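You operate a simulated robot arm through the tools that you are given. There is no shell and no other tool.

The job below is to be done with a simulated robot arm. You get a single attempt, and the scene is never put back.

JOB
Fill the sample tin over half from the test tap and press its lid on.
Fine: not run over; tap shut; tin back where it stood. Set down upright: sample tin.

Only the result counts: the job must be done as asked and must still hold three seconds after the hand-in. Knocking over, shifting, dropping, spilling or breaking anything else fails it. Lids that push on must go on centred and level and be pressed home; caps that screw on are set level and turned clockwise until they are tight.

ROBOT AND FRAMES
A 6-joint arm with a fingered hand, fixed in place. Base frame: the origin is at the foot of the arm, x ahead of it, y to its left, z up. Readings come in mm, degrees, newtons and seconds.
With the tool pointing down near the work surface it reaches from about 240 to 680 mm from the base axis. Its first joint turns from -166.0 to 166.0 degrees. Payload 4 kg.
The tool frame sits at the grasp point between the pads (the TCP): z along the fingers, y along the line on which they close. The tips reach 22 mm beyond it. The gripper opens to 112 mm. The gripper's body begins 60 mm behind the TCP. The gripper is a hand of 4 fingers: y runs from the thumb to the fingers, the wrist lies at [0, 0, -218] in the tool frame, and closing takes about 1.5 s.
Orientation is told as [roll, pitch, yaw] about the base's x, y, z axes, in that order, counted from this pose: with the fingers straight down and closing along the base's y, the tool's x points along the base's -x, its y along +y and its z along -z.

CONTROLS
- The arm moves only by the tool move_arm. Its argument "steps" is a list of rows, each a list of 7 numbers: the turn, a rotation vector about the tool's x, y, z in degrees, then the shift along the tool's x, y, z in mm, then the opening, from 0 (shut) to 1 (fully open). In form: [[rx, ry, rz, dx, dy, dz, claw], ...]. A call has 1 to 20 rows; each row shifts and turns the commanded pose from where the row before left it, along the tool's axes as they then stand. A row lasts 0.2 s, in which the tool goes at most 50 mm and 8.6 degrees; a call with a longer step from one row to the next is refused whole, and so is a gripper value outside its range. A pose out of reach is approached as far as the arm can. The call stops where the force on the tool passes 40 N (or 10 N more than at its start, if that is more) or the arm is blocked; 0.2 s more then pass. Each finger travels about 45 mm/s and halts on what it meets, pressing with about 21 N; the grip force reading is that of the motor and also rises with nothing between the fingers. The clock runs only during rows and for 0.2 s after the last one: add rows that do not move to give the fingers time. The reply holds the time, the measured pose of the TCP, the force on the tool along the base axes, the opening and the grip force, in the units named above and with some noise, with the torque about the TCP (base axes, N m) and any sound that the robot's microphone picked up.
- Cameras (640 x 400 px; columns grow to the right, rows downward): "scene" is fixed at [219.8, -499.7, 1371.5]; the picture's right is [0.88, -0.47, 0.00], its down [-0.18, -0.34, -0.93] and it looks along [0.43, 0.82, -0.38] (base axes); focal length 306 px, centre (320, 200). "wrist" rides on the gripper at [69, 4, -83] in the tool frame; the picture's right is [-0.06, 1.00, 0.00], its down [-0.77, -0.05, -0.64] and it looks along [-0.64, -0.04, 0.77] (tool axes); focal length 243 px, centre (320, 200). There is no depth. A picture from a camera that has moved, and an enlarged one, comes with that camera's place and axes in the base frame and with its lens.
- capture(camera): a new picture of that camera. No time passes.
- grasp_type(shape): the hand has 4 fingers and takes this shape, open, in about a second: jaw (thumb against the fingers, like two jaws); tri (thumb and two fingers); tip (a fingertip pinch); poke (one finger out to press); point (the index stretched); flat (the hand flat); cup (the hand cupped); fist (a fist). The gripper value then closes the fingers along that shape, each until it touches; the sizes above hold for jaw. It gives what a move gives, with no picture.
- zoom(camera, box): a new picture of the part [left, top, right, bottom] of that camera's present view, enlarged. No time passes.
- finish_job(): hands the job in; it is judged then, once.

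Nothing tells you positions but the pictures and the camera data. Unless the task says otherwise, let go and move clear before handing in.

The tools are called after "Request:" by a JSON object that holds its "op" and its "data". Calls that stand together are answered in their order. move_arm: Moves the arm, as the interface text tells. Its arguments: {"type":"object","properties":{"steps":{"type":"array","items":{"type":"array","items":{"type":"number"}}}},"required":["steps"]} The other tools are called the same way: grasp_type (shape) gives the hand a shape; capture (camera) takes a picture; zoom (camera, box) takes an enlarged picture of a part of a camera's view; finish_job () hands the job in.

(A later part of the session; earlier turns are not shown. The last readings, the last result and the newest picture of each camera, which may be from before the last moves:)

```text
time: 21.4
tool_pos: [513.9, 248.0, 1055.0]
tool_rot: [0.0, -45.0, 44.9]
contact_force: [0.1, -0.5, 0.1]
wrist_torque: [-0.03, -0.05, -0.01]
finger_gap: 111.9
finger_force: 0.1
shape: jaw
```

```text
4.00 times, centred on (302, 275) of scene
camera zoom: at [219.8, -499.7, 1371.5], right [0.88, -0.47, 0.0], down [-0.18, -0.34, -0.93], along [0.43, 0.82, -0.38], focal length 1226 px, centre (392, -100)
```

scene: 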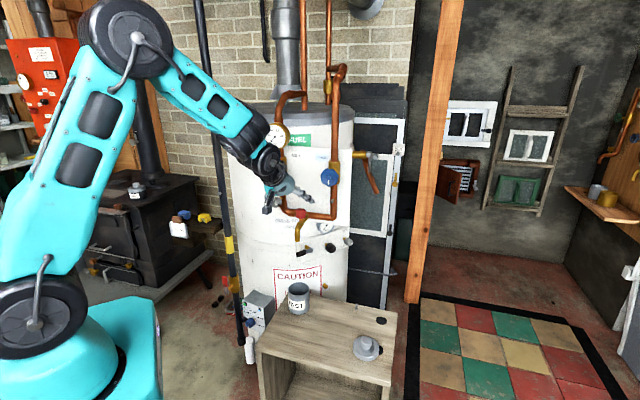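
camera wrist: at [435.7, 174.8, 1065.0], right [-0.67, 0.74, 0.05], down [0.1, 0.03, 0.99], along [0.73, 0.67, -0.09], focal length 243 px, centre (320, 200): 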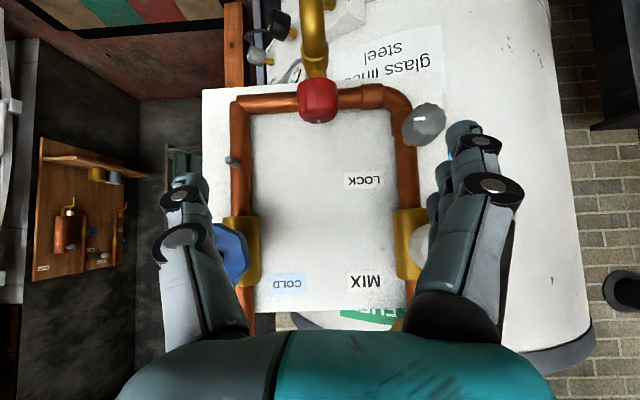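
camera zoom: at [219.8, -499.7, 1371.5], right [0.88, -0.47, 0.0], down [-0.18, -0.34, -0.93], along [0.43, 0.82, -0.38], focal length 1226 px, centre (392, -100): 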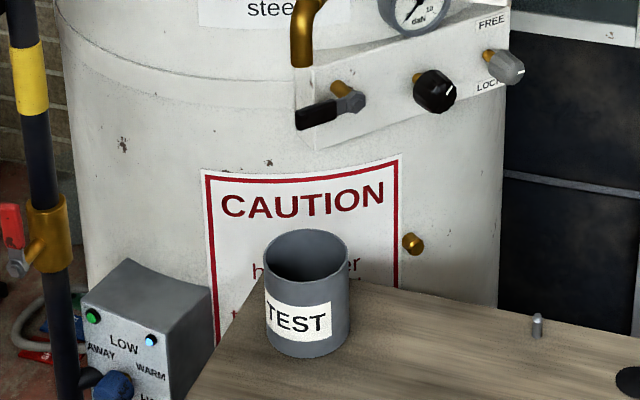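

The mark points at the wall and there's room from above. I'll ease the tilt from 45° to 20°, narrow the fingers so they clear the grey and blue knobs, and come over the red knob.

Request:
{"op": "move_arm", "data": {"steps": [[0, 8.333, 0, 0, 0, 0, 0.55], [0, 8.333, 0, 0, 0, 0, 0.55], [0, 8.334, 0, 0, 0, 0, 0.55], [0, 0, 0, 0, 0, 0, 0.55], [0, 0, 0, 0, 0, 0, 0.55], [0, 0, 0, -27.4, -0.7, 13.3, 0.55], [0, 0, 0, -27.5, -0.7, 13.4, 0.55], [0, 0, 0, 0, 0, 0, 0.55]]}}

Request:
{"op": "capture", "data": {"camera": "wrist"}}

Request:
{"op": "zoom", "data": {"camera": "scene", "box": [220, 120, 380, 220]}}

```text
time: 23.2
tool_pos: [559.0, 289.5, 1048.1]
tool_rot: [0.0, -20.1, 45.0]
contact_force: [-0.1, -0.3, 0.0]
wrist_torque: [0.0, -0.02, -0.01]
finger_gap: 62.3
finger_force: 0.0
shape: jaw
```

```text
taken
camera wrist: at [490.6, 226.5, 1103.1], right [-0.66, 0.75, 0.02], down [0.39, 0.32, 0.86], along [0.64, 0.58, -0.5], focal length 243 px, centre (320, 200)
```

wrist: 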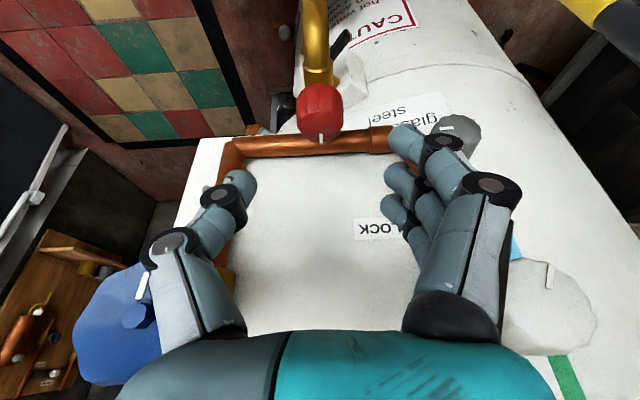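

```text
4.00 times, centred on (300, 170) of scene
camera zoom: at [219.8, -499.7, 1371.5], right [0.88, -0.47, 0.0], down [-0.18, -0.34, -0.93], along [0.43, 0.82, -0.38], focal length 1226 px, centre (400, 320)
```

zoom: 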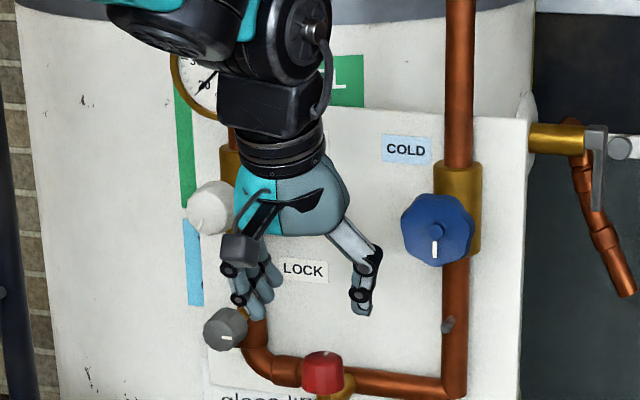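

Request:
{"op": "zoom", "data": {"camera": "wrist", "box": [256, 60, 384, 160]}}

Request:
{"op": "zoom", "data": {"camera": "wrist", "box": [60, 80, 600, 340]}}

```text
4.00 times, centred on (320, 110) of wrist
camera zoom: at [490.6, 226.5, 1103.1], right [-0.66, 0.75, 0.02], down [0.39, 0.32, 0.86], along [0.64, 0.58, -0.5], focal length 970 px, centre (320, 560)
```

zoom: 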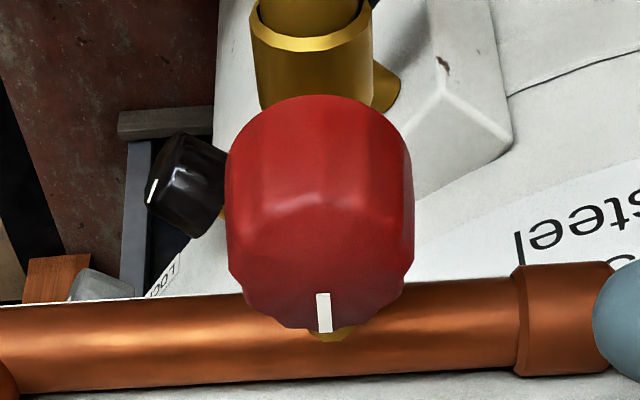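

```text
1.19 times, centred on (330, 210) of wrist
camera zoom: at [490.6, 226.5, 1103.1], right [-0.66, 0.75, 0.02], down [0.39, 0.32, 0.86], along [0.64, 0.58, -0.5], focal length 288 px, centre (308, 188)
```

zoom: 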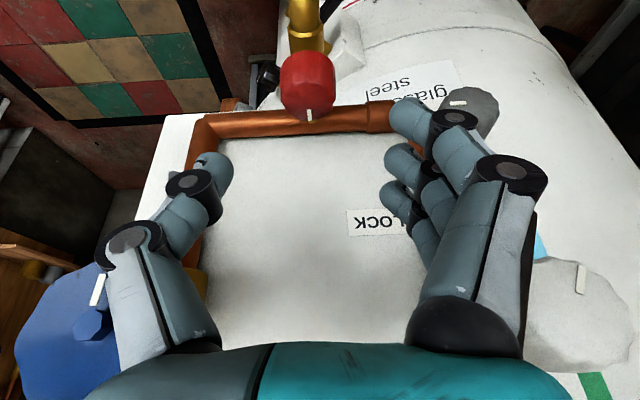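

The knob is centred on the hand (axis near n=627, u=191 along the panel axes, i.e. about (578, 308)). I'll go down around it in small steps.

Request:
{"op": "move_arm", "data": {"steps": [[0, 0, 0, 0.5, 0, 20.3, 0.55], [0, 0, 0, 0.5, 0, 20.3, 0.55], [0, 0, 0, 0.5, 0, 20.3, 0.55], [0, 0, 0, 0.4, 0, 20.4, 0.55], [0, 0, 0, 0, 0, 0, 0.55]]}}

Request:
{"op": "capture", "data": {"camera": "wrist"}}

Request:
{"op": "zoom", "data": {"camera": "scene", "box": [230, 140, 374, 230]}}

```text
time: 24.4
tool_pos: [576.8, 309.4, 971.6]
tool_rot: [0.0, -20.0, 45.0]
contact_force: [0.1, -0.2, 0.6]
wrist_torque: [0.0, -0.01, -0.02]
finger_gap: 62.5
finger_force: 0.0
shape: jaw
```

```text
taken
camera wrist: at [508.3, 244.9, 1026.9], right [-0.66, 0.75, 0.02], down [0.39, 0.32, 0.87], along [0.64, 0.58, -0.5], focal length 243 px, centre (320, 200)
```

wrist: 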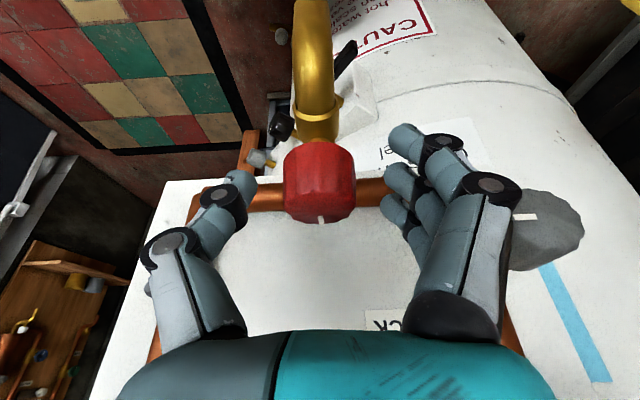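

```text
4.44 times, centred on (302, 185) of scene
camera zoom: at [219.8, -499.7, 1371.5], right [0.88, -0.47, 0.0], down [-0.18, -0.34, -0.93], along [0.43, 0.82, -0.38], focal length 1362 px, centre (400, 267)
```

zoom: 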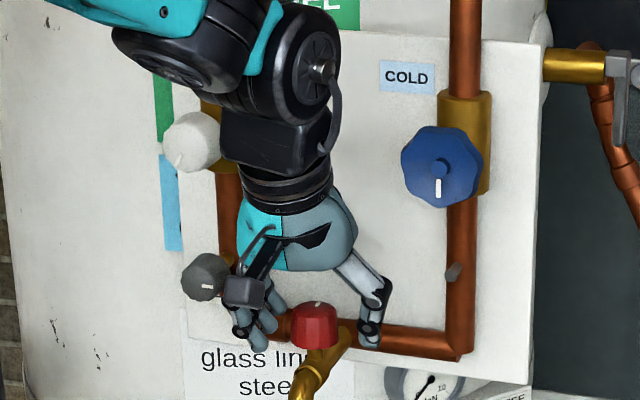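

The knob sits between thumb and fingers. I'll close on it.

Request:
{"op": "move_arm", "data": {"steps": [[0, 0, 0, 0, 0, 0, 0.4], [0, 0, 0, 0, 0, 0, 0.25], [0, 0, 0, 0, 0, 0, 0.1], [0, 0, 0, 0, 0, 0, 0], [0, 0, 0, 0, 0, 0, 0], [0, 0, 0, 0, 0, 0, 0]]}}

Request:
{"op": "capture", "data": {"camera": "wrist"}}

Request:
{"op": "zoom", "data": {"camera": "scene", "box": [270, 180, 350, 310]}}

```text
time: 25.8
tool_pos: [577.6, 308.3, 972.6]
tool_rot: [0.0, -19.9, 45.0]
contact_force: [3.8, 2.2, -3.4]
wrist_torque: [-0.06, -0.07, 0.06]
finger_gap: 17.2
finger_force: 20.6
shape: jaw
```

```text
taken
camera wrist: at [508.5, 244.8, 1026.8], right [-0.66, 0.75, 0.02], down [0.39, 0.32, 0.87], along [0.64, 0.58, -0.5], focal length 243 px, centre (320, 200)
```

wrist: 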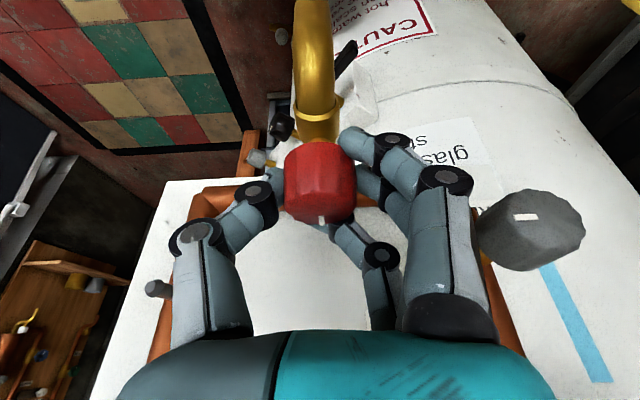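

```text
3.08 times, centred on (310, 245) of scene
camera zoom: at [219.8, -499.7, 1371.5], right [0.88, -0.47, 0.0], down [-0.18, -0.34, -0.93], along [0.43, 0.82, -0.38], focal length 943 px, centre (351, 62)
```

zoom: 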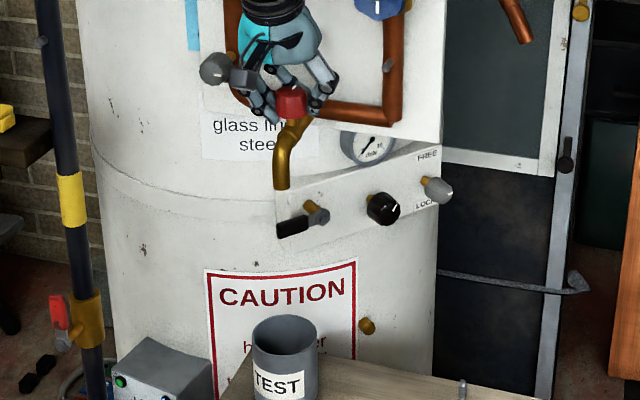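

The knob is gripped. I'll turn it counter-clockwise (seen from above) by 16° to start and watch for flow.

Request:
{"op": "move_arm", "data": {"steps": [[-2.736, 0, -7.518, 0, 0, 0, 0], [-2.736, 0, -7.518, 0, 0, 0, 0]]}}

Request:
{"op": "zoom", "data": {"camera": "wrist", "box": [200, 80, 440, 280]}}

Request:
{"op": "zoom", "data": {"camera": "scene", "box": [270, 190, 350, 320]}}

```text
time: 26.4
tool_pos: [578.0, 309.1, 972.2]
tool_rot: [0.1, -19.9, 61.0]
contact_force: [0.7, 1.3, -6.9]
wrist_torque: [-0.05, -0.06, -0.02]
finger_gap: 17.3
finger_force: 20.9
shape: jaw
```

```text
2.00 times, centred on (320, 180) of wrist
camera zoom: at [528.9, 228.3, 1027.2], right [-0.84, 0.54, 0.02], down [0.29, 0.41, 0.86], along [0.45, 0.74, -0.5], focal length 485 px, centre (320, 240)
```

zoom: 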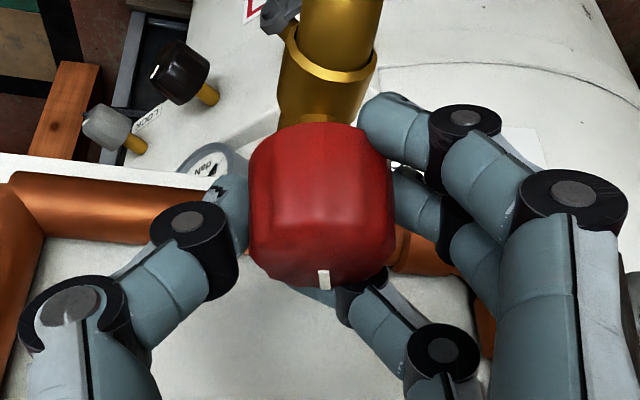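

```text
3.08 times, centred on (310, 255) of scene
camera zoom: at [219.8, -499.7, 1371.5], right [0.88, -0.47, 0.0], down [-0.18, -0.34, -0.93], along [0.43, 0.82, -0.38], focal length 943 px, centre (351, 31)
```

zoom: 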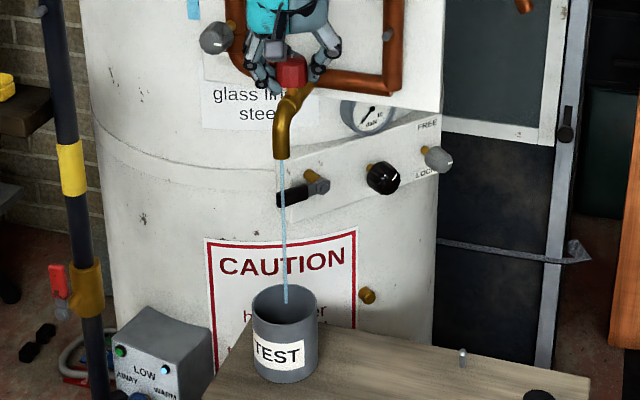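

Water is flowing as a thin stream into the tin. I'll zoom in to check where it lands before letting time pass.

Request:
{"op": "zoom", "data": {"camera": "scene", "box": [284, 270, 316, 320]}}

Request:
{"op": "move_arm", "data": {"steps": [[0, 0, 0, 0, 0, 0, 0], [0, 0, 0, 0, 0, 0, 0], [0, 0, 0, 0, 0, 0, 0]]}}

Request:
{"op": "zoom", "data": {"camera": "scene", "box": [276, 265, 324, 325]}}

```text
8.00 times, centred on (300, 295) of scene
camera zoom: at [219.8, -499.7, 1371.5], right [0.88, -0.47, 0.0], down [-0.18, -0.34, -0.93], along [0.43, 0.82, -0.38], focal length 2451 px, centre (480, -560)
```

zoom: 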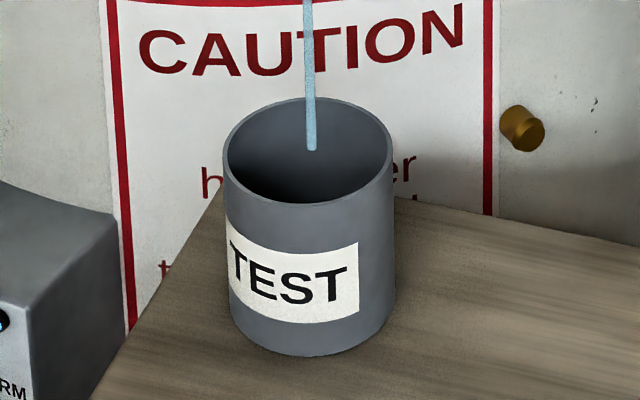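

```text
time: 27.2
tool_pos: [578.5, 308.1, 971.1]
tool_rot: [0.0, -19.9, 61.1]
contact_force: [-1.0, 0.4, -9.8]
wrist_torque: [-0.09, 0.0, 0.0]
finger_gap: 17.2
finger_force: 21.2
shape: jaw
```

```text
6.67 times, centred on (300, 295) of scene
camera zoom: at [219.8, -499.7, 1371.5], right [0.88, -0.47, 0.0], down [-0.18, -0.34, -0.93], along [0.43, 0.82, -0.38], focal length 2042 px, centre (453, -433)
```

zoom: 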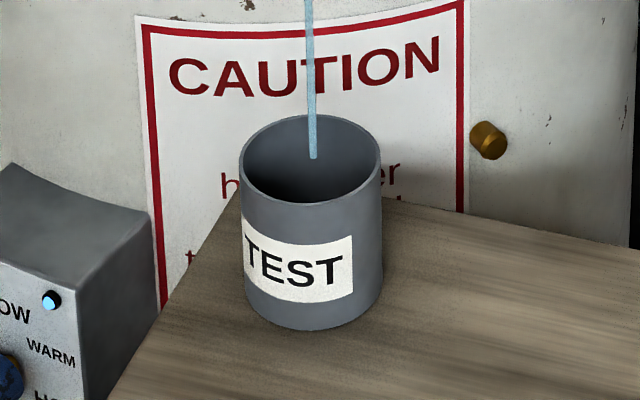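

The stream lands at the centre of the tin. I'll hold still and check the level at intervals.

Request:
{"op": "move_arm", "data": {"steps": [[0, 0, 0, 0, 0, 0, 0], [0, 0, 0, 0, 0, 0, 0], [0, 0, 0, 0, 0, 0, 0], [0, 0, 0, 0, 0, 0, 0], [0, 0, 0, 0, 0, 0, 0]]}}

Request:
{"op": "zoom", "data": {"camera": "scene", "box": [284, 270, 316, 320]}}

Request:
{"op": "capture", "data": {"camera": "wrist"}}

```text
time: 28.4
tool_pos: [577.3, 307.8, 972.1]
tool_rot: [-0.1, -20.0, 61.0]
contact_force: [-1.7, -1.3, -10.5]
wrist_torque: [-0.09, -0.02, 0.01]
finger_gap: 16.9
finger_force: 21.1
shape: jaw
```

```text
8.00 times, centred on (300, 295) of scene
camera zoom: at [219.8, -499.7, 1371.5], right [0.88, -0.47, 0.0], down [-0.18, -0.34, -0.93], along [0.43, 0.82, -0.38], focal length 2451 px, centre (480, -560)
```

zoom: 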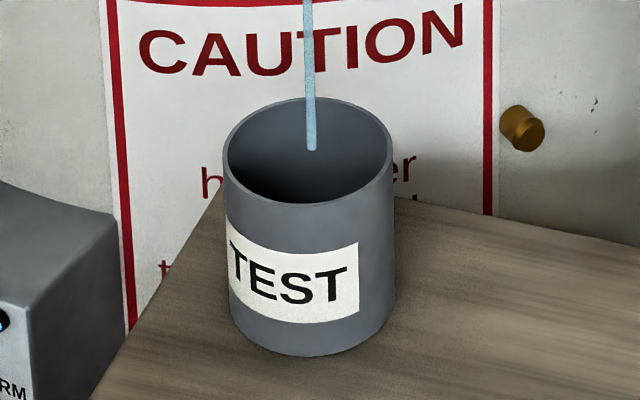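

```text
taken
camera wrist: at [528.9, 228.4, 1027.4], right [-0.84, 0.54, 0.02], down [0.29, 0.41, 0.86], along [0.45, 0.74, -0.5], focal length 243 px, centre (320, 200)
```

wrist: 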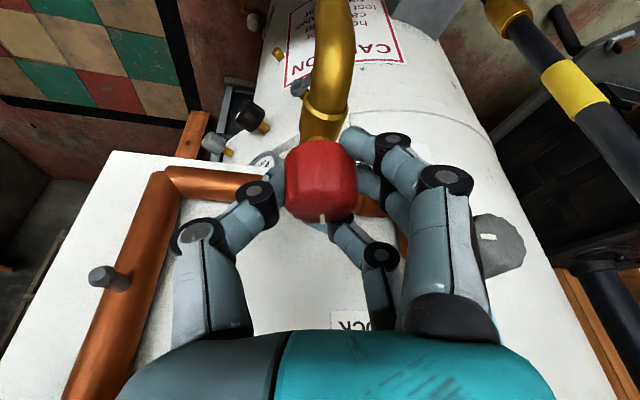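

Request:
{"op": "move_arm", "data": {"steps": [[0, 0, 0, 0, 0, 0, 0], [0, 0, 0, 0, 0, 0, 0], [0, 0, 0, 0, 0, 0, 0], [0, 0, 0, 0, 0, 0, 0], [0, 0, 0, 0, 0, 0, 0], [0, 0, 0, 0, 0, 0, 0], [0, 0, 0, 0, 0, 0, 0], [0, 0, 0, 0, 0, 0, 0], [0, 0, 0, 0, 0, 0, 0], [0, 0, 0, 0, 0, 0, 0]]}}

Request:
{"op": "zoom", "data": {"camera": "scene", "box": [284, 270, 316, 320]}}

```text
time: 30.6
tool_pos: [577.4, 308.3, 972.3]
tool_rot: [0.0, -20.0, 61.0]
contact_force: [-1.7, -1.5, -12.2]
wrist_torque: [-0.11, -0.02, -0.01]
finger_gap: 16.7
finger_force: 20.9
shape: jaw
```

```text
8.00 times, centred on (300, 295) of scene
camera zoom: at [219.8, -499.7, 1371.5], right [0.88, -0.47, 0.0], down [-0.18, -0.34, -0.93], along [0.43, 0.82, -0.38], focal length 2451 px, centre (480, -560)
```

zoom: 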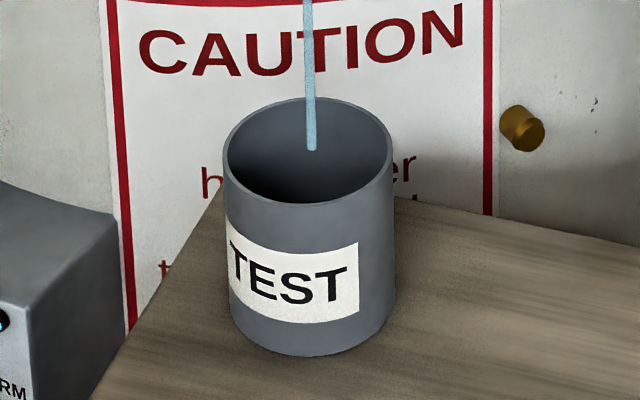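

Request:
{"op": "move_arm", "data": {"steps": [[0, 0, 0, 0, 0, 0, 0], [0, 0, 0, 0, 0, 0, 0], [0, 0, 0, 0, 0, 0, 0], [0, 0, 0, 0, 0, 0, 0], [0, 0, 0, 0, 0, 0, 0], [0, 0, 0, 0, 0, 0, 0], [0, 0, 0, 0, 0, 0, 0], [0, 0, 0, 0, 0, 0, 0], [0, 0, 0, 0, 0, 0, 0], [0, 0, 0, 0, 0, 0, 0], [0, 0, 0, 0, 0, 0, 0], [0, 0, 0, 0, 0, 0, 0]]}}

Request:
{"op": "zoom", "data": {"camera": "scene", "box": [288, 278, 312, 308]}}

Request:
{"op": "zoom", "data": {"camera": "scene", "box": [270, 190, 350, 320]}}

```text
time: 33.2
tool_pos: [577.4, 308.3, 971.5]
tool_rot: [-0.1, -20.0, 60.9]
contact_force: [-1.6, -1.7, -12.6]
wrist_torque: [-0.11, -0.04, -0.04]
finger_gap: 17.2
finger_force: 20.7
shape: jaw
```

```text
13.33 times, centred on (300, 293) of scene
camera zoom: at [219.8, -499.7, 1371.5], right [0.88, -0.47, 0.0], down [-0.18, -0.34, -0.93], along [0.43, 0.82, -0.38], focal length 4085 px, centre (587, -1040)
```

zoom: 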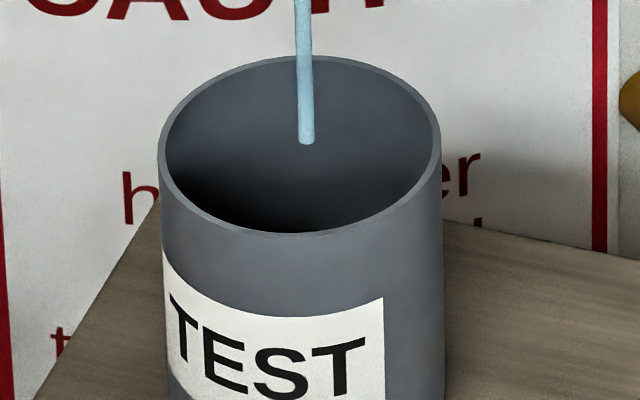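

```text
3.08 times, centred on (310, 255) of scene
camera zoom: at [219.8, -499.7, 1371.5], right [0.88, -0.47, 0.0], down [-0.18, -0.34, -0.93], along [0.43, 0.82, -0.38], focal length 943 px, centre (351, 31)
```

zoom: 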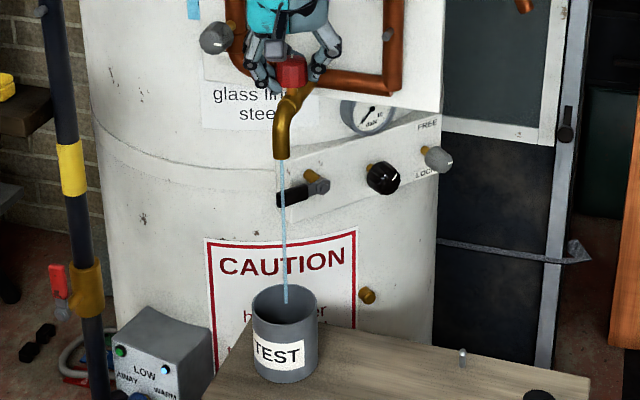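

Request:
{"op": "move_arm", "data": {"steps": [[0, 0, 0, 0, 0, 0, 0], [0, 0, 0, 0, 0, 0, 0], [0, 0, 0, 0, 0, 0, 0], [0, 0, 0, 0, 0, 0, 0], [0, 0, 0, 0, 0, 0, 0], [0, 0, 0, 0, 0, 0, 0], [0, 0, 0, 0, 0, 0, 0], [0, 0, 0, 0, 0, 0, 0], [0, 0, 0, 0, 0, 0, 0], [0, 0, 0, 0, 0, 0, 0], [0, 0, 0, 0, 0, 0, 0], [0, 0, 0, 0, 0, 0, 0], [0, 0, 0, 0, 0, 0, 0], [0, 0, 0, 0, 0, 0, 0], [0, 0, 0, 0, 0, 0, 0], [0, 0, 0, 0, 0, 0, 0]]}}

Request:
{"op": "zoom", "data": {"camera": "scene", "box": [288, 278, 312, 308]}}

```text
time: 36.6
tool_pos: [577.6, 308.1, 972.5]
tool_rot: [-0.1, -20.0, 60.9]
contact_force: [-1.9, -2.2, -12.2]
wrist_torque: [-0.1, 0.01, -0.01]
finger_gap: 16.8
finger_force: 20.6
shape: jaw
```

```text
13.33 times, centred on (300, 293) of scene
camera zoom: at [219.8, -499.7, 1371.5], right [0.88, -0.47, 0.0], down [-0.18, -0.34, -0.93], along [0.43, 0.82, -0.38], focal length 4085 px, centre (587, -1040)
```

zoom: 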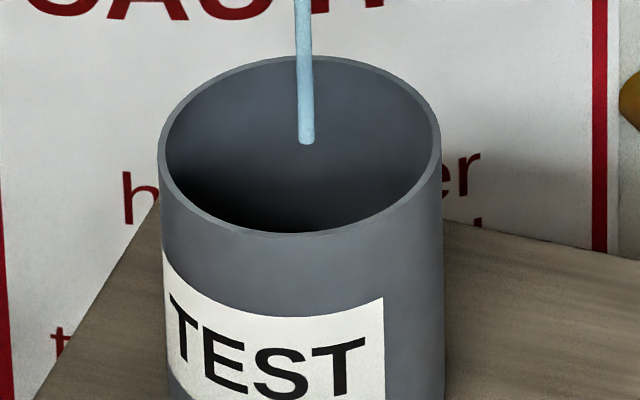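

Flow is slow, with no visible level after about 10 s. I'll open it another 16° and keep checking frequently.

Request:
{"op": "move_arm", "data": {"steps": [[-2.736, 0, -7.518, 0, 0, 0, 0], [-2.736, 0, -7.518, 0, 0, 0, 0], [0, 0, 0, 0, 0, 0, 0], [0, 0, 0, 0, 0, 0, 0], [0, 0, 0, 0, 0, 0, 0], [0, 0, 0, 0, 0, 0, 0], [0, 0, 0, 0, 0, 0, 0], [0, 0, 0, 0, 0, 0, 0]]}}

Request:
{"op": "zoom", "data": {"camera": "scene", "box": [288, 278, 312, 308]}}

Request:
{"op": "zoom", "data": {"camera": "wrist", "box": [160, 80, 480, 280]}}

```text
time: 38.4
tool_pos: [577.7, 308.4, 973.7]
tool_rot: [0.1, -20.0, 77.0]
contact_force: [-2.2, 2.8, -9.3]
wrist_torque: [-0.08, -0.04, 0.01]
finger_gap: 17.0
finger_force: 21.2
shape: jaw
```

```text
13.33 times, centred on (300, 293) of scene
camera zoom: at [219.8, -499.7, 1371.5], right [0.88, -0.47, 0.0], down [-0.18, -0.34, -0.93], along [0.43, 0.82, -0.38], focal length 4085 px, centre (587, -1040)
```

zoom: 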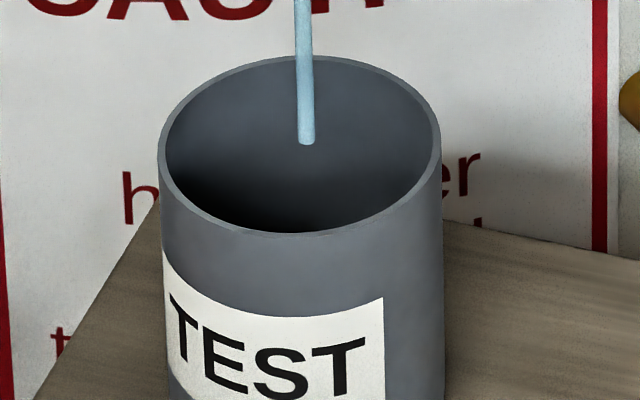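

```text
2.00 times, centred on (320, 180) of wrist
camera zoom: at [552.8, 218.0, 1027.4], right [-0.96, 0.28, 0.02], down [0.16, 0.48, 0.86], along [0.23, 0.83, -0.5], focal length 485 px, centre (320, 240)
```

zoom: 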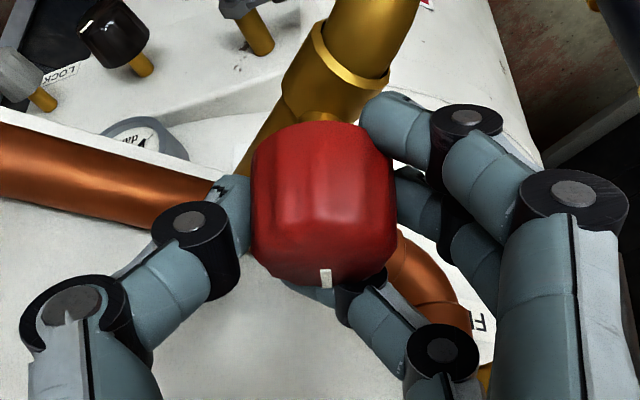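

Request:
{"op": "move_arm", "data": {"steps": [[0, 0, 0, 0, 0, 0, 0], [0, 0, 0, 0, 0, 0, 0], [0, 0, 0, 0, 0, 0, 0], [0, 0, 0, 0, 0, 0, 0], [0, 0, 0, 0, 0, 0, 0], [0, 0, 0, 0, 0, 0, 0], [0, 0, 0, 0, 0, 0, 0], [0, 0, 0, 0, 0, 0, 0], [0, 0, 0, 0, 0, 0, 0], [0, 0, 0, 0, 0, 0, 0]]}}

Request:
{"op": "zoom", "data": {"camera": "scene", "box": [288, 278, 312, 308]}}

```text
time: 40.6
tool_pos: [577.0, 307.8, 972.3]
tool_rot: [0.0, -20.0, 77.0]
contact_force: [-1.6, 4.8, -8.9]
wrist_torque: [-0.05, 0.01, 0.03]
finger_gap: 16.9
finger_force: 20.4
shape: jaw
```

```text
13.33 times, centred on (300, 293) of scene
camera zoom: at [219.8, -499.7, 1371.5], right [0.88, -0.47, 0.0], down [-0.18, -0.34, -0.93], along [0.43, 0.82, -0.38], focal length 4085 px, centre (587, -1040)
```

zoom: 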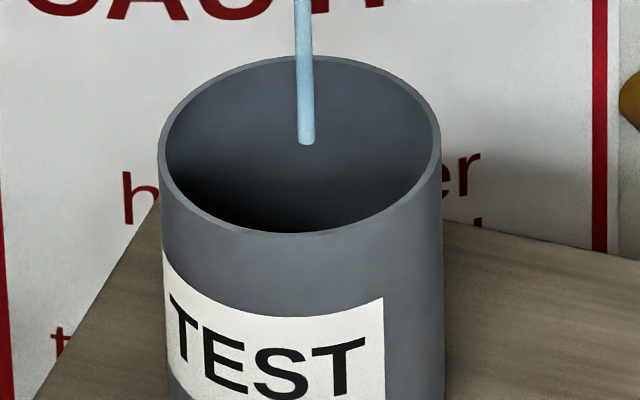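

Request:
{"op": "move_arm", "data": {"steps": [[0, 0, 0, 0, 0, 0, 0], [0, 0, 0, 0, 0, 0, 0], [0, 0, 0, 0, 0, 0, 0], [0, 0, 0, 0, 0, 0, 0], [0, 0, 0, 0, 0, 0, 0], [0, 0, 0, 0, 0, 0, 0], [0, 0, 0, 0, 0, 0, 0], [0, 0, 0, 0, 0, 0, 0], [0, 0, 0, 0, 0, 0, 0], [0, 0, 0, 0, 0, 0, 0]]}}

Request:
{"op": "zoom", "data": {"camera": "scene", "box": [288, 278, 312, 308]}}

Request:
{"op": "zoom", "data": {"camera": "scene", "box": [270, 190, 350, 320]}}

```text
time: 42.8
tool_pos: [577.7, 308.9, 972.1]
tool_rot: [0.0, -20.0, 77.0]
contact_force: [-1.6, 4.8, -7.9]
wrist_torque: [-0.03, -0.01, -0.01]
finger_gap: 16.9
finger_force: 21.0
shape: jaw
```

```text
13.33 times, centred on (300, 293) of scene
camera zoom: at [219.8, -499.7, 1371.5], right [0.88, -0.47, 0.0], down [-0.18, -0.34, -0.93], along [0.43, 0.82, -0.38], focal length 4085 px, centre (587, -1040)
```

zoom: 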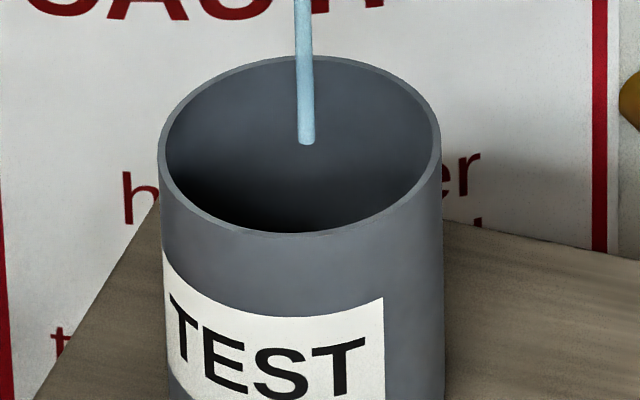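

```text
3.08 times, centred on (310, 255) of scene
camera zoom: at [219.8, -499.7, 1371.5], right [0.88, -0.47, 0.0], down [-0.18, -0.34, -0.93], along [0.43, 0.82, -0.38], focal length 943 px, centre (351, 31)
```

zoom: 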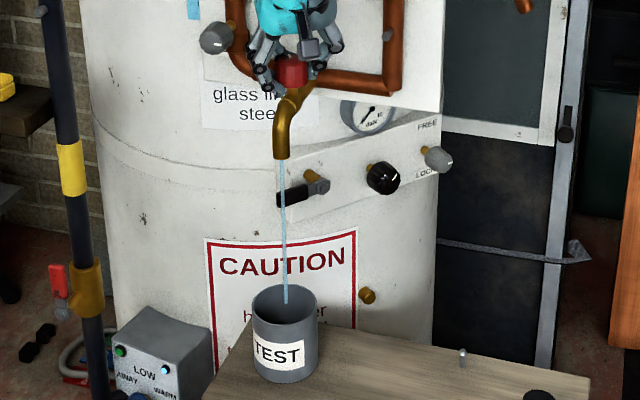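

Request:
{"op": "move_arm", "data": {"steps": [[-2.736, 0, -7.518, 0, 0, 0, 0], [0, 0, 0, 0, 0, 0, 0], [0, 0, 0, 0, 0, 0, 0], [0, 0, 0, 0, 0, 0, 0], [0, 0, 0, 0, 0, 0, 0], [0, 0, 0, 0, 0, 0, 0], [0, 0, 0, 0, 0, 0, 0], [0, 0, 0, 0, 0, 0, 0], [0, 0, 0, 0, 0, 0, 0], [0, 0, 0, 0, 0, 0, 0], [0, 0, 0, 0, 0, 0, 0], [0, 0, 0, 0, 0, 0, 0], [0, 0, 0, 0, 0, 0, 0], [0, 0, 0, 0, 0, 0, 0]]}}

Request:
{"op": "zoom", "data": {"camera": "scene", "box": [288, 278, 312, 308]}}

Request:
{"op": "zoom", "data": {"camera": "scene", "box": [250, 150, 370, 230]}}

```text
time: 45.8
tool_pos: [578.0, 308.7, 972.0]
tool_rot: [-0.1, -20.0, 85.0]
contact_force: [-1.8, 10.4, -4.6]
wrist_torque: [0.03, -0.07, -0.01]
finger_gap: 16.5
finger_force: 20.8
shape: jaw
```

```text
13.33 times, centred on (300, 293) of scene
camera zoom: at [219.8, -499.7, 1371.5], right [0.88, -0.47, 0.0], down [-0.18, -0.34, -0.93], along [0.43, 0.82, -0.38], focal length 4085 px, centre (587, -1040)
```

zoom: 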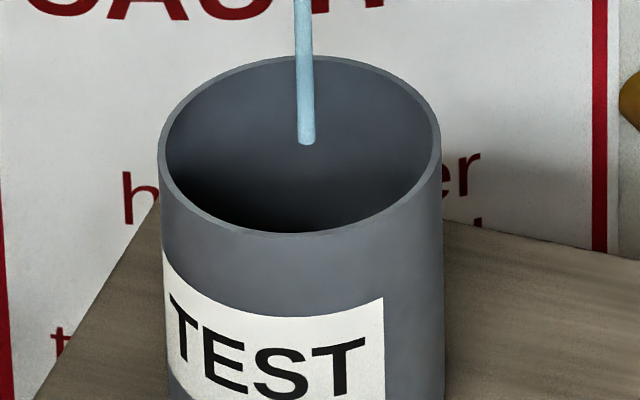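

```text
5.00 times, centred on (310, 190) of scene
camera zoom: at [219.8, -499.7, 1371.5], right [0.88, -0.47, 0.0], down [-0.18, -0.34, -0.93], along [0.43, 0.82, -0.38], focal length 1532 px, centre (370, 250)
```

zoom: 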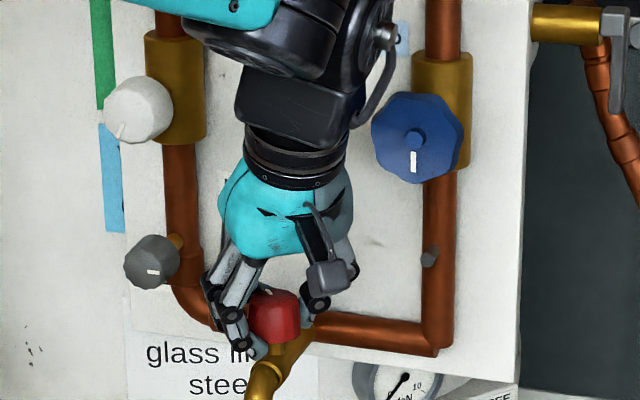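

Request:
{"op": "move_arm", "data": {"steps": [[0, 0, 0, 0, 0, 0, 0], [0, 0, 0, 0, 0, 0, 0], [0, 0, 0, 0, 0, 0, 0], [0, 0, 0, 0, 0, 0, 0], [0, 0, 0, 0, 0, 0, 0], [0, 0, 0, 0, 0, 0, 0], [0, 0, 0, 0, 0, 0, 0], [0, 0, 0, 0, 0, 0, 0], [0, 0, 0, 0, 0, 0, 0], [0, 0, 0, 0, 0, 0, 0], [0, 0, 0, 0, 0, 0, 0], [0, 0, 0, 0, 0, 0, 0], [0, 0, 0, 0, 0, 0, 0], [0, 0, 0, 0, 0, 0, 0], [0, 0, 0, 0, 0, 0, 0]]}}

Request:
{"op": "zoom", "data": {"camera": "scene", "box": [290, 280, 310, 300]}}

Request:
{"op": "zoom", "data": {"camera": "scene", "box": [288, 278, 312, 308]}}

```text
time: 49.0
tool_pos: [577.8, 308.0, 972.0]
tool_rot: [0.0, -20.0, 85.0]
contact_force: [-0.2, 11.5, -4.3]
wrist_torque: [0.02, -0.05, -0.01]
finger_gap: 16.7
finger_force: 20.7
shape: jaw
```

```text
16.00 times, centred on (300, 290) of scene
camera zoom: at [219.8, -499.7, 1371.5], right [0.88, -0.47, 0.0], down [-0.18, -0.34, -0.93], along [0.43, 0.82, -0.38], focal length 4902 px, centre (640, -1240)
```

zoom: 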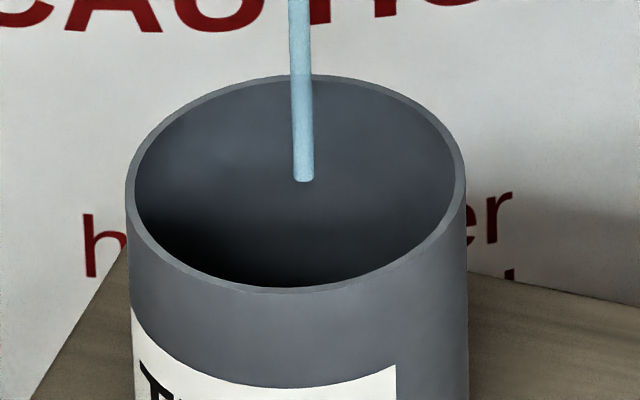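

```text
13.33 times, centred on (300, 293) of scene
camera zoom: at [219.8, -499.7, 1371.5], right [0.88, -0.47, 0.0], down [-0.18, -0.34, -0.93], along [0.43, 0.82, -0.38], focal length 4085 px, centre (587, -1040)
```

zoom: 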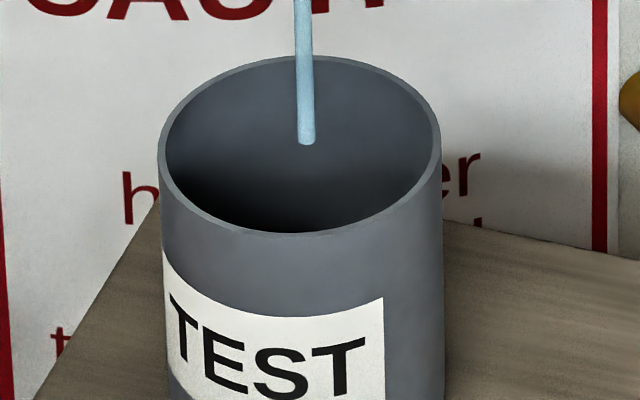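

I can't be sure the surface is visible from this angle, so I'll shut the tap now and look into the tin from above before adding more.

Request:
{"op": "move_arm", "data": {"steps": [[2.736, 0, 7.518, 0, 0, 0, 0], [2.736, 0, 7.518, 0, 0, 0, 0], [2.736, 0, 7.518, 0, 0, 0, 0], [2.736, 0, 7.518, 0, 0, 0, 0], [2.736, 0, 7.518, 0, 0, 0, 0]]}}

Request:
{"op": "zoom", "data": {"camera": "scene", "box": [270, 190, 350, 320]}}

Request:
{"op": "zoom", "data": {"camera": "wrist", "box": [160, 80, 480, 280]}}

```text
time: 50.2
tool_pos: [577.3, 308.2, 970.4]
tool_rot: [0.0, -19.9, 44.8]
contact_force: [3.0, 0.3, -2.5]
wrist_torque: [-0.11, -0.06, -0.03]
finger_gap: 16.7
finger_force: 21.1
shape: jaw
```

```text
3.08 times, centred on (310, 255) of scene
camera zoom: at [219.8, -499.7, 1371.5], right [0.88, -0.47, 0.0], down [-0.18, -0.34, -0.93], along [0.43, 0.82, -0.38], focal length 943 px, centre (351, 31)
```

zoom: 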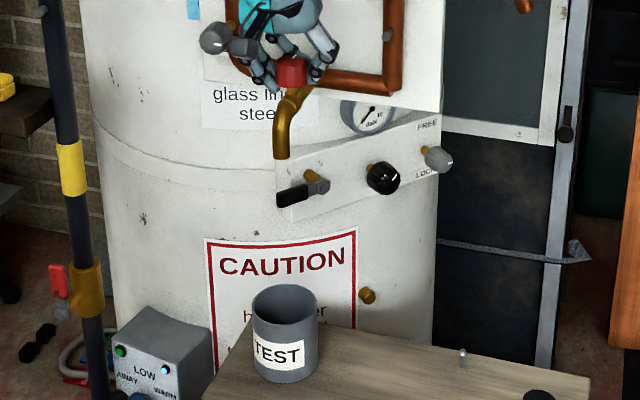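

```text
2.00 times, centred on (320, 180) of wrist
camera zoom: at [509.1, 244.7, 1027.0], right [-0.66, 0.75, 0.02], down [0.39, 0.32, 0.86], along [0.64, 0.58, -0.5], focal length 485 px, centre (320, 240)
```

zoom: 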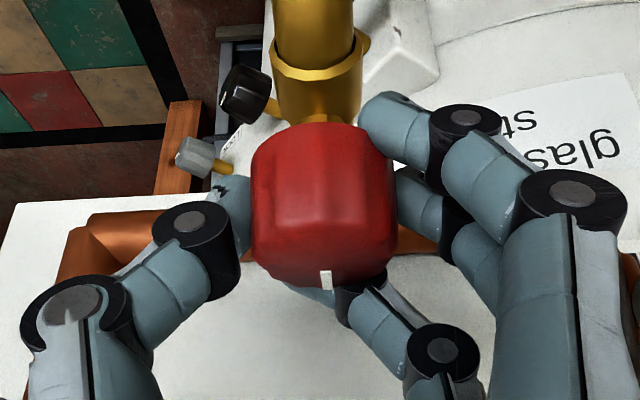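

The stream stopped. I'll let go of the knob, back out, and bring the camera to look down into the tin.

Request:
{"op": "move_arm", "data": {"steps": [[0, 0, 0, 0, 0, 0, 0.3], [0, 0, 0, 0, 0, 0, 0.55], [0, 0, 0, 0, 0, 0, 0.55], [0, 0, 0, 0, 0, 0, 0.55], [0, 0, 0, 0, 0, 0, 0.55], [0, 0, 0, 0, 0, -20.3, 0.55], [0, 0, 0, 0, 0, -20.3, 0.55], [0, 0, 0, 0, 0, -20.3, 0.55], [0, 0, 0, 0, 0, -20.4, 0.55], [0, 0, 0, 35, 0, 0, 0.55], [0, 0, 0, 35, 0, 0, 0.55], [0, 6.667, 0, 0, 0, 0, 0.55], [0, 6.667, 0, 0, 0, 0, 0.55], [0, 6.666, 0, 0, 0, 0, 0.55], [0, 0, 0, 7, 0, 37.2, 0.55], [0, 0, 0, 7, 0, 37.2, 0.55], [0, 0, 0, 7, 0, 37.2, 0.55], [0, 0, 0, 7, 0, 37.2, 0.55], [0, 0, 0, 0, 0, 0, 0.55]]}}

Request:
{"op": "capture", "data": {"camera": "wrist"}}

Request:
{"op": "zoom", "data": {"camera": "scene", "box": [240, 190, 336, 250]}}

```text
time: 54.2
tool_pos: [494.0, 222.7, 876.2]
tool_rot: [0.0, 0.1, 45.0]
contact_force: [0.1, 0.8, -0.5]
wrist_torque: [-0.01, -0.03, 0.03]
finger_gap: 60.8
finger_force: 0.1
shape: jaw
```

```text
taken
camera wrist: at [441.9, 175.9, 961.1], right [-0.66, 0.75, 0.0], down [0.58, 0.51, 0.64], along [0.48, 0.42, -0.77], focal length 243 px, centre (320, 200)
```

wrist: 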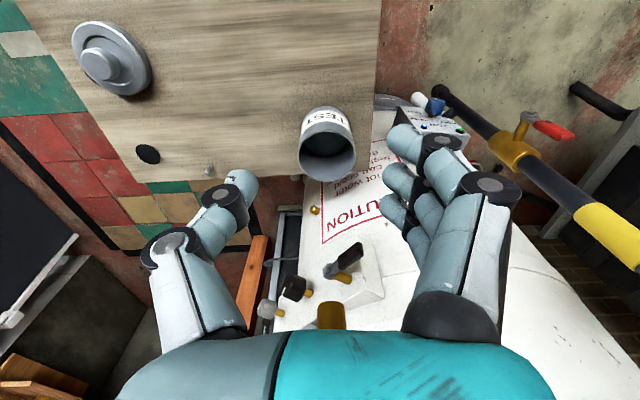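

```text
6.67 times, centred on (288, 220) of scene
camera zoom: at [219.8, -499.7, 1371.5], right [0.88, -0.47, 0.0], down [-0.18, -0.34, -0.93], along [0.43, 0.82, -0.38], focal length 2042 px, centre (533, 67)
```

zoom: 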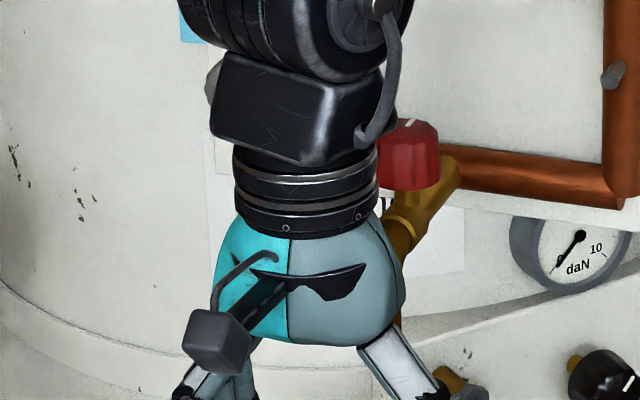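

Request:
{"op": "zoom", "data": {"camera": "wrist", "box": [280, 90, 376, 200]}}

Request:
{"op": "zoom", "data": {"camera": "wrist", "box": [300, 120, 356, 190]}}

```text
3.64 times, centred on (328, 145) of wrist
camera zoom: at [441.9, 175.9, 961.1], right [-0.66, 0.75, 0.0], down [0.58, 0.51, 0.64], along [0.48, 0.42, -0.77], focal length 882 px, centre (291, 400)
```

zoom: 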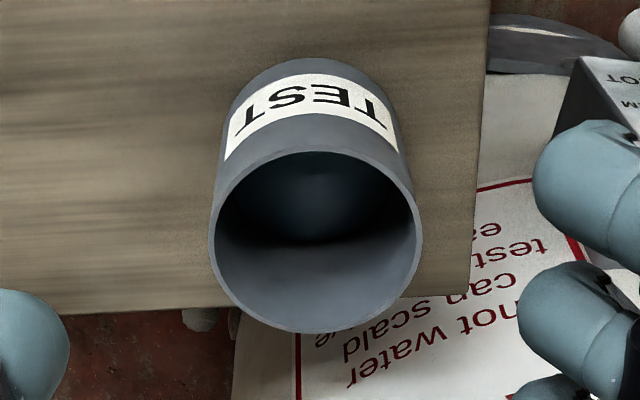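

```text
5.71 times, centred on (328, 155) of wrist
camera zoom: at [441.9, 175.9, 961.1], right [-0.66, 0.75, 0.0], down [0.58, 0.51, 0.64], along [0.48, 0.42, -0.77], focal length 1386 px, centre (274, 457)
```

zoom: 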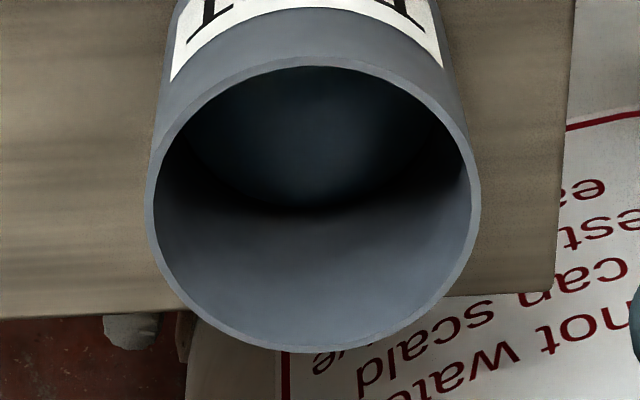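

Looking in, there's only a shallow layer of water (bluish bottom, roughly 10–20%). I'll go back and open the tap further, gripping from a clockwise-offset yaw so one stroke gives about 65°.

Request:
{"op": "move_arm", "data": {"steps": [[0, 0, 0, 0, 0, -43.2, 0.55], [0, 0, 0, 0, 0, -43.2, 0.55], [0, 0, 0, 0, 0, -43.2, 0.55], [0, 0, 0, 0, 0, -43.1, 0.55], [0, 0, 8.333, 0, 0, 0, 0.55], [0, 0, 8.333, 0, 0, 0, 0.55], [0, 0, 8.334, 0, 0, 0, 0.55], [0, -6.667, 0, 0, 0, 0, 0.55], [0, -6.667, 0, 0, 0, 0, 0.55], [0, -6.666, 0, 0, 0, 0, 0.55], [0, 0, 0, -25.8, 17.1, 9.4, 0.55], [0, 0, 0, -25.8, 17.1, 9.4, 0.55], [0, 0, 0, -25.9, 17.2, 9.4, 0.55], [0, 0, 0, 0, 0, 0, 0.55]]}}

Request:
{"op": "capture", "data": {"camera": "wrist"}}

Request:
{"op": "zoom", "data": {"camera": "scene", "box": [230, 130, 390, 230]}}

```text
time: 57.2
tool_pos: [552.6, 299.6, 1048.3]
tool_rot: [0.0, -20.0, 19.9]
contact_force: [-1.0, 0.3, 0.2]
wrist_torque: [0.0, 0.02, 0.0]
finger_gap: 61.1
finger_force: 0.1
shape: jaw
```

```text
taken
camera wrist: at [463.2, 271.0, 1104.2], right [-0.28, 0.96, 0.02], down [0.49, 0.12, 0.87], along [0.83, 0.26, -0.5], focal length 243 px, centre (320, 200)
```

wrist: 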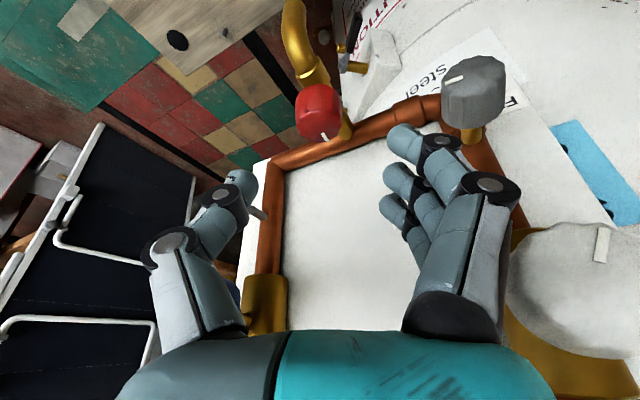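

```text
4.00 times, centred on (310, 180) of scene
camera zoom: at [219.8, -499.7, 1371.5], right [0.88, -0.47, 0.0], down [-0.18, -0.34, -0.93], along [0.43, 0.82, -0.38], focal length 1226 px, centre (360, 280)
```

zoom: 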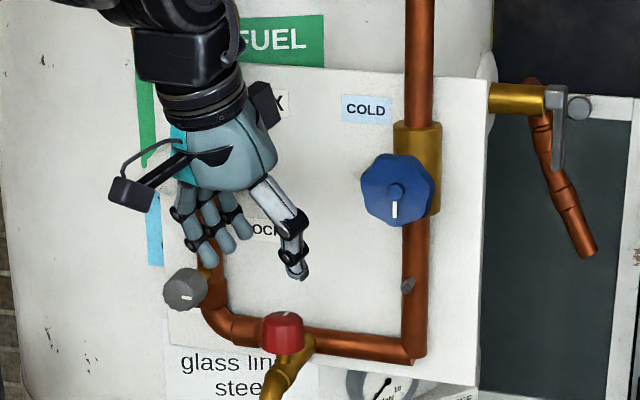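

Request:
{"op": "move_arm", "data": {"steps": [[0, 0, 0, 0, -0.5, 0, 0.44], [0, 0, 0, 0, -0.5, 0, 0.44], [0, 0, 0, 0, 0, 20, 0.44], [0, 0, 0, 0, 0, 20, 0.44], [0, 0, 0, 0, 0, 15, 0.44], [0, 0, 0, 0, 0, 0, 0.44]]}}

Request:
{"op": "capture", "data": {"camera": "wrist"}}

Request:
{"op": "zoom", "data": {"camera": "scene", "box": [250, 150, 346, 230]}}

```text
time: 58.6
tool_pos: [568.4, 305.4, 996.9]
tool_rot: [0.0, -20.0, 20.0]
contact_force: [-1.0, 0.2, -0.4]
wrist_torque: [-0.02, 0.0, 0.01]
finger_gap: 49.9
finger_force: 0.1
shape: jaw
```

```text
taken
camera wrist: at [480.6, 276.9, 1051.9], right [-0.28, 0.96, 0.02], down [0.49, 0.12, 0.87], along [0.83, 0.26, -0.5], focal length 243 px, centre (320, 200)
```

wrist: 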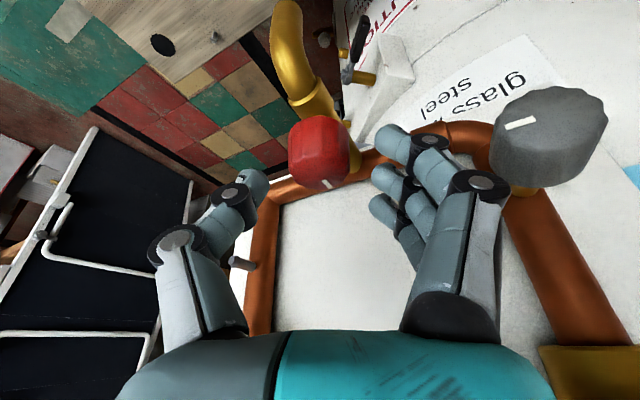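

```text
5.00 times, centred on (298, 190) of scene
camera zoom: at [219.8, -499.7, 1371.5], right [0.88, -0.47, 0.0], down [-0.18, -0.34, -0.93], along [0.43, 0.82, -0.38], focal length 1532 px, centre (430, 250)
```

zoom: 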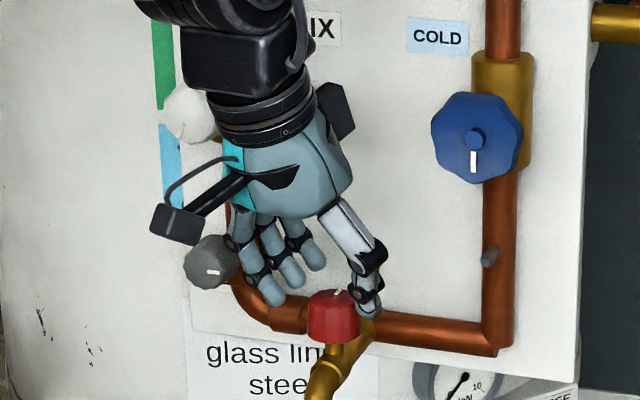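

At this yaw the finger knuckle gets too close to the grey knob, so I'll swing back to the 45° yaw that was safe before and work in two 40° strokes instead.

Request:
{"op": "move_arm", "data": {"steps": [[0, 0, 0, 0, 0, -20, 0.44], [-2.85, 0, -7.83, 0, 0, 0, 0.44], [-2.85, 0, -7.83, 0, 0, 0, 0.44], [-2.85, 0, -7.83, 0, 0, 0, 0.44], [0, 0, 0, 0, -2.6, 0, 0.5], [0, 0, 0, 0, 0, 0, 0.5]]}}

Request:
{"op": "capture", "data": {"camera": "wrist"}}

```text
time: 60.0
tool_pos: [565.9, 300.8, 1015.0]
tool_rot: [0.0, -20.0, 45.0]
contact_force: [0.0, -0.1, -0.6]
wrist_torque: [-0.01, 0.0, 0.0]
finger_gap: 55.2
finger_force: 0.0
shape: jaw
```

```text
taken
camera wrist: at [496.8, 237.1, 1070.7], right [-0.66, 0.75, 0.02], down [0.39, 0.32, 0.86], along [0.64, 0.58, -0.5], focal length 243 px, centre (320, 200)
```

wrist: 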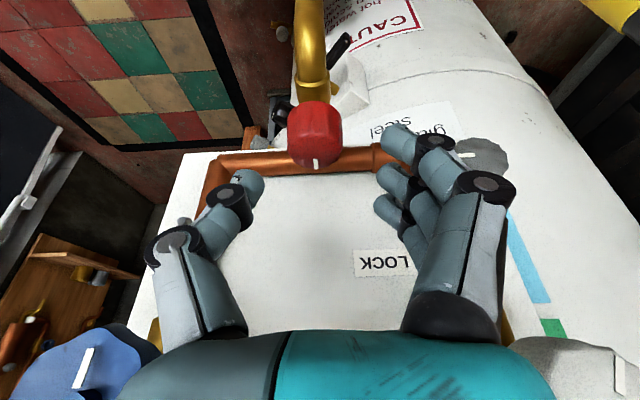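

Request:
{"op": "move_arm", "data": {"steps": [[0, 0, 0, 0.9, -3.2, 0, 0.5], [0, 0, 0, 0, 0, 15.4, 0.5], [0, 0, 0, 0, 0, 15.4, 0.5], [0, 0, 0, 0, 0, 15.4, 0.5], [0, 0, 0, 0, 0, 0, 0.5]]}}

Request:
{"op": "capture", "data": {"camera": "wrist"}}

```text
time: 61.2
tool_pos: [578.5, 307.8, 971.3]
tool_rot: [0.0, -20.0, 45.0]
contact_force: [0.0, -0.4, -0.4]
wrist_torque: [-0.01, 0.0, 0.0]
finger_gap: 55.4
finger_force: 0.0
shape: jaw
```

```text
taken
camera wrist: at [509.5, 244.7, 1026.4], right [-0.66, 0.75, 0.02], down [0.39, 0.32, 0.86], along [0.64, 0.58, -0.5], focal length 243 px, centre (320, 200)
```

wrist: 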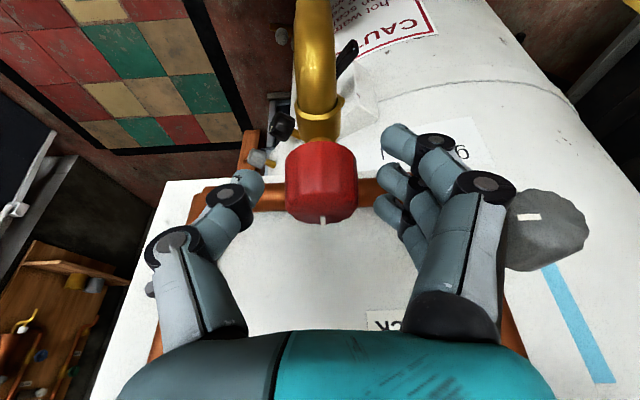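

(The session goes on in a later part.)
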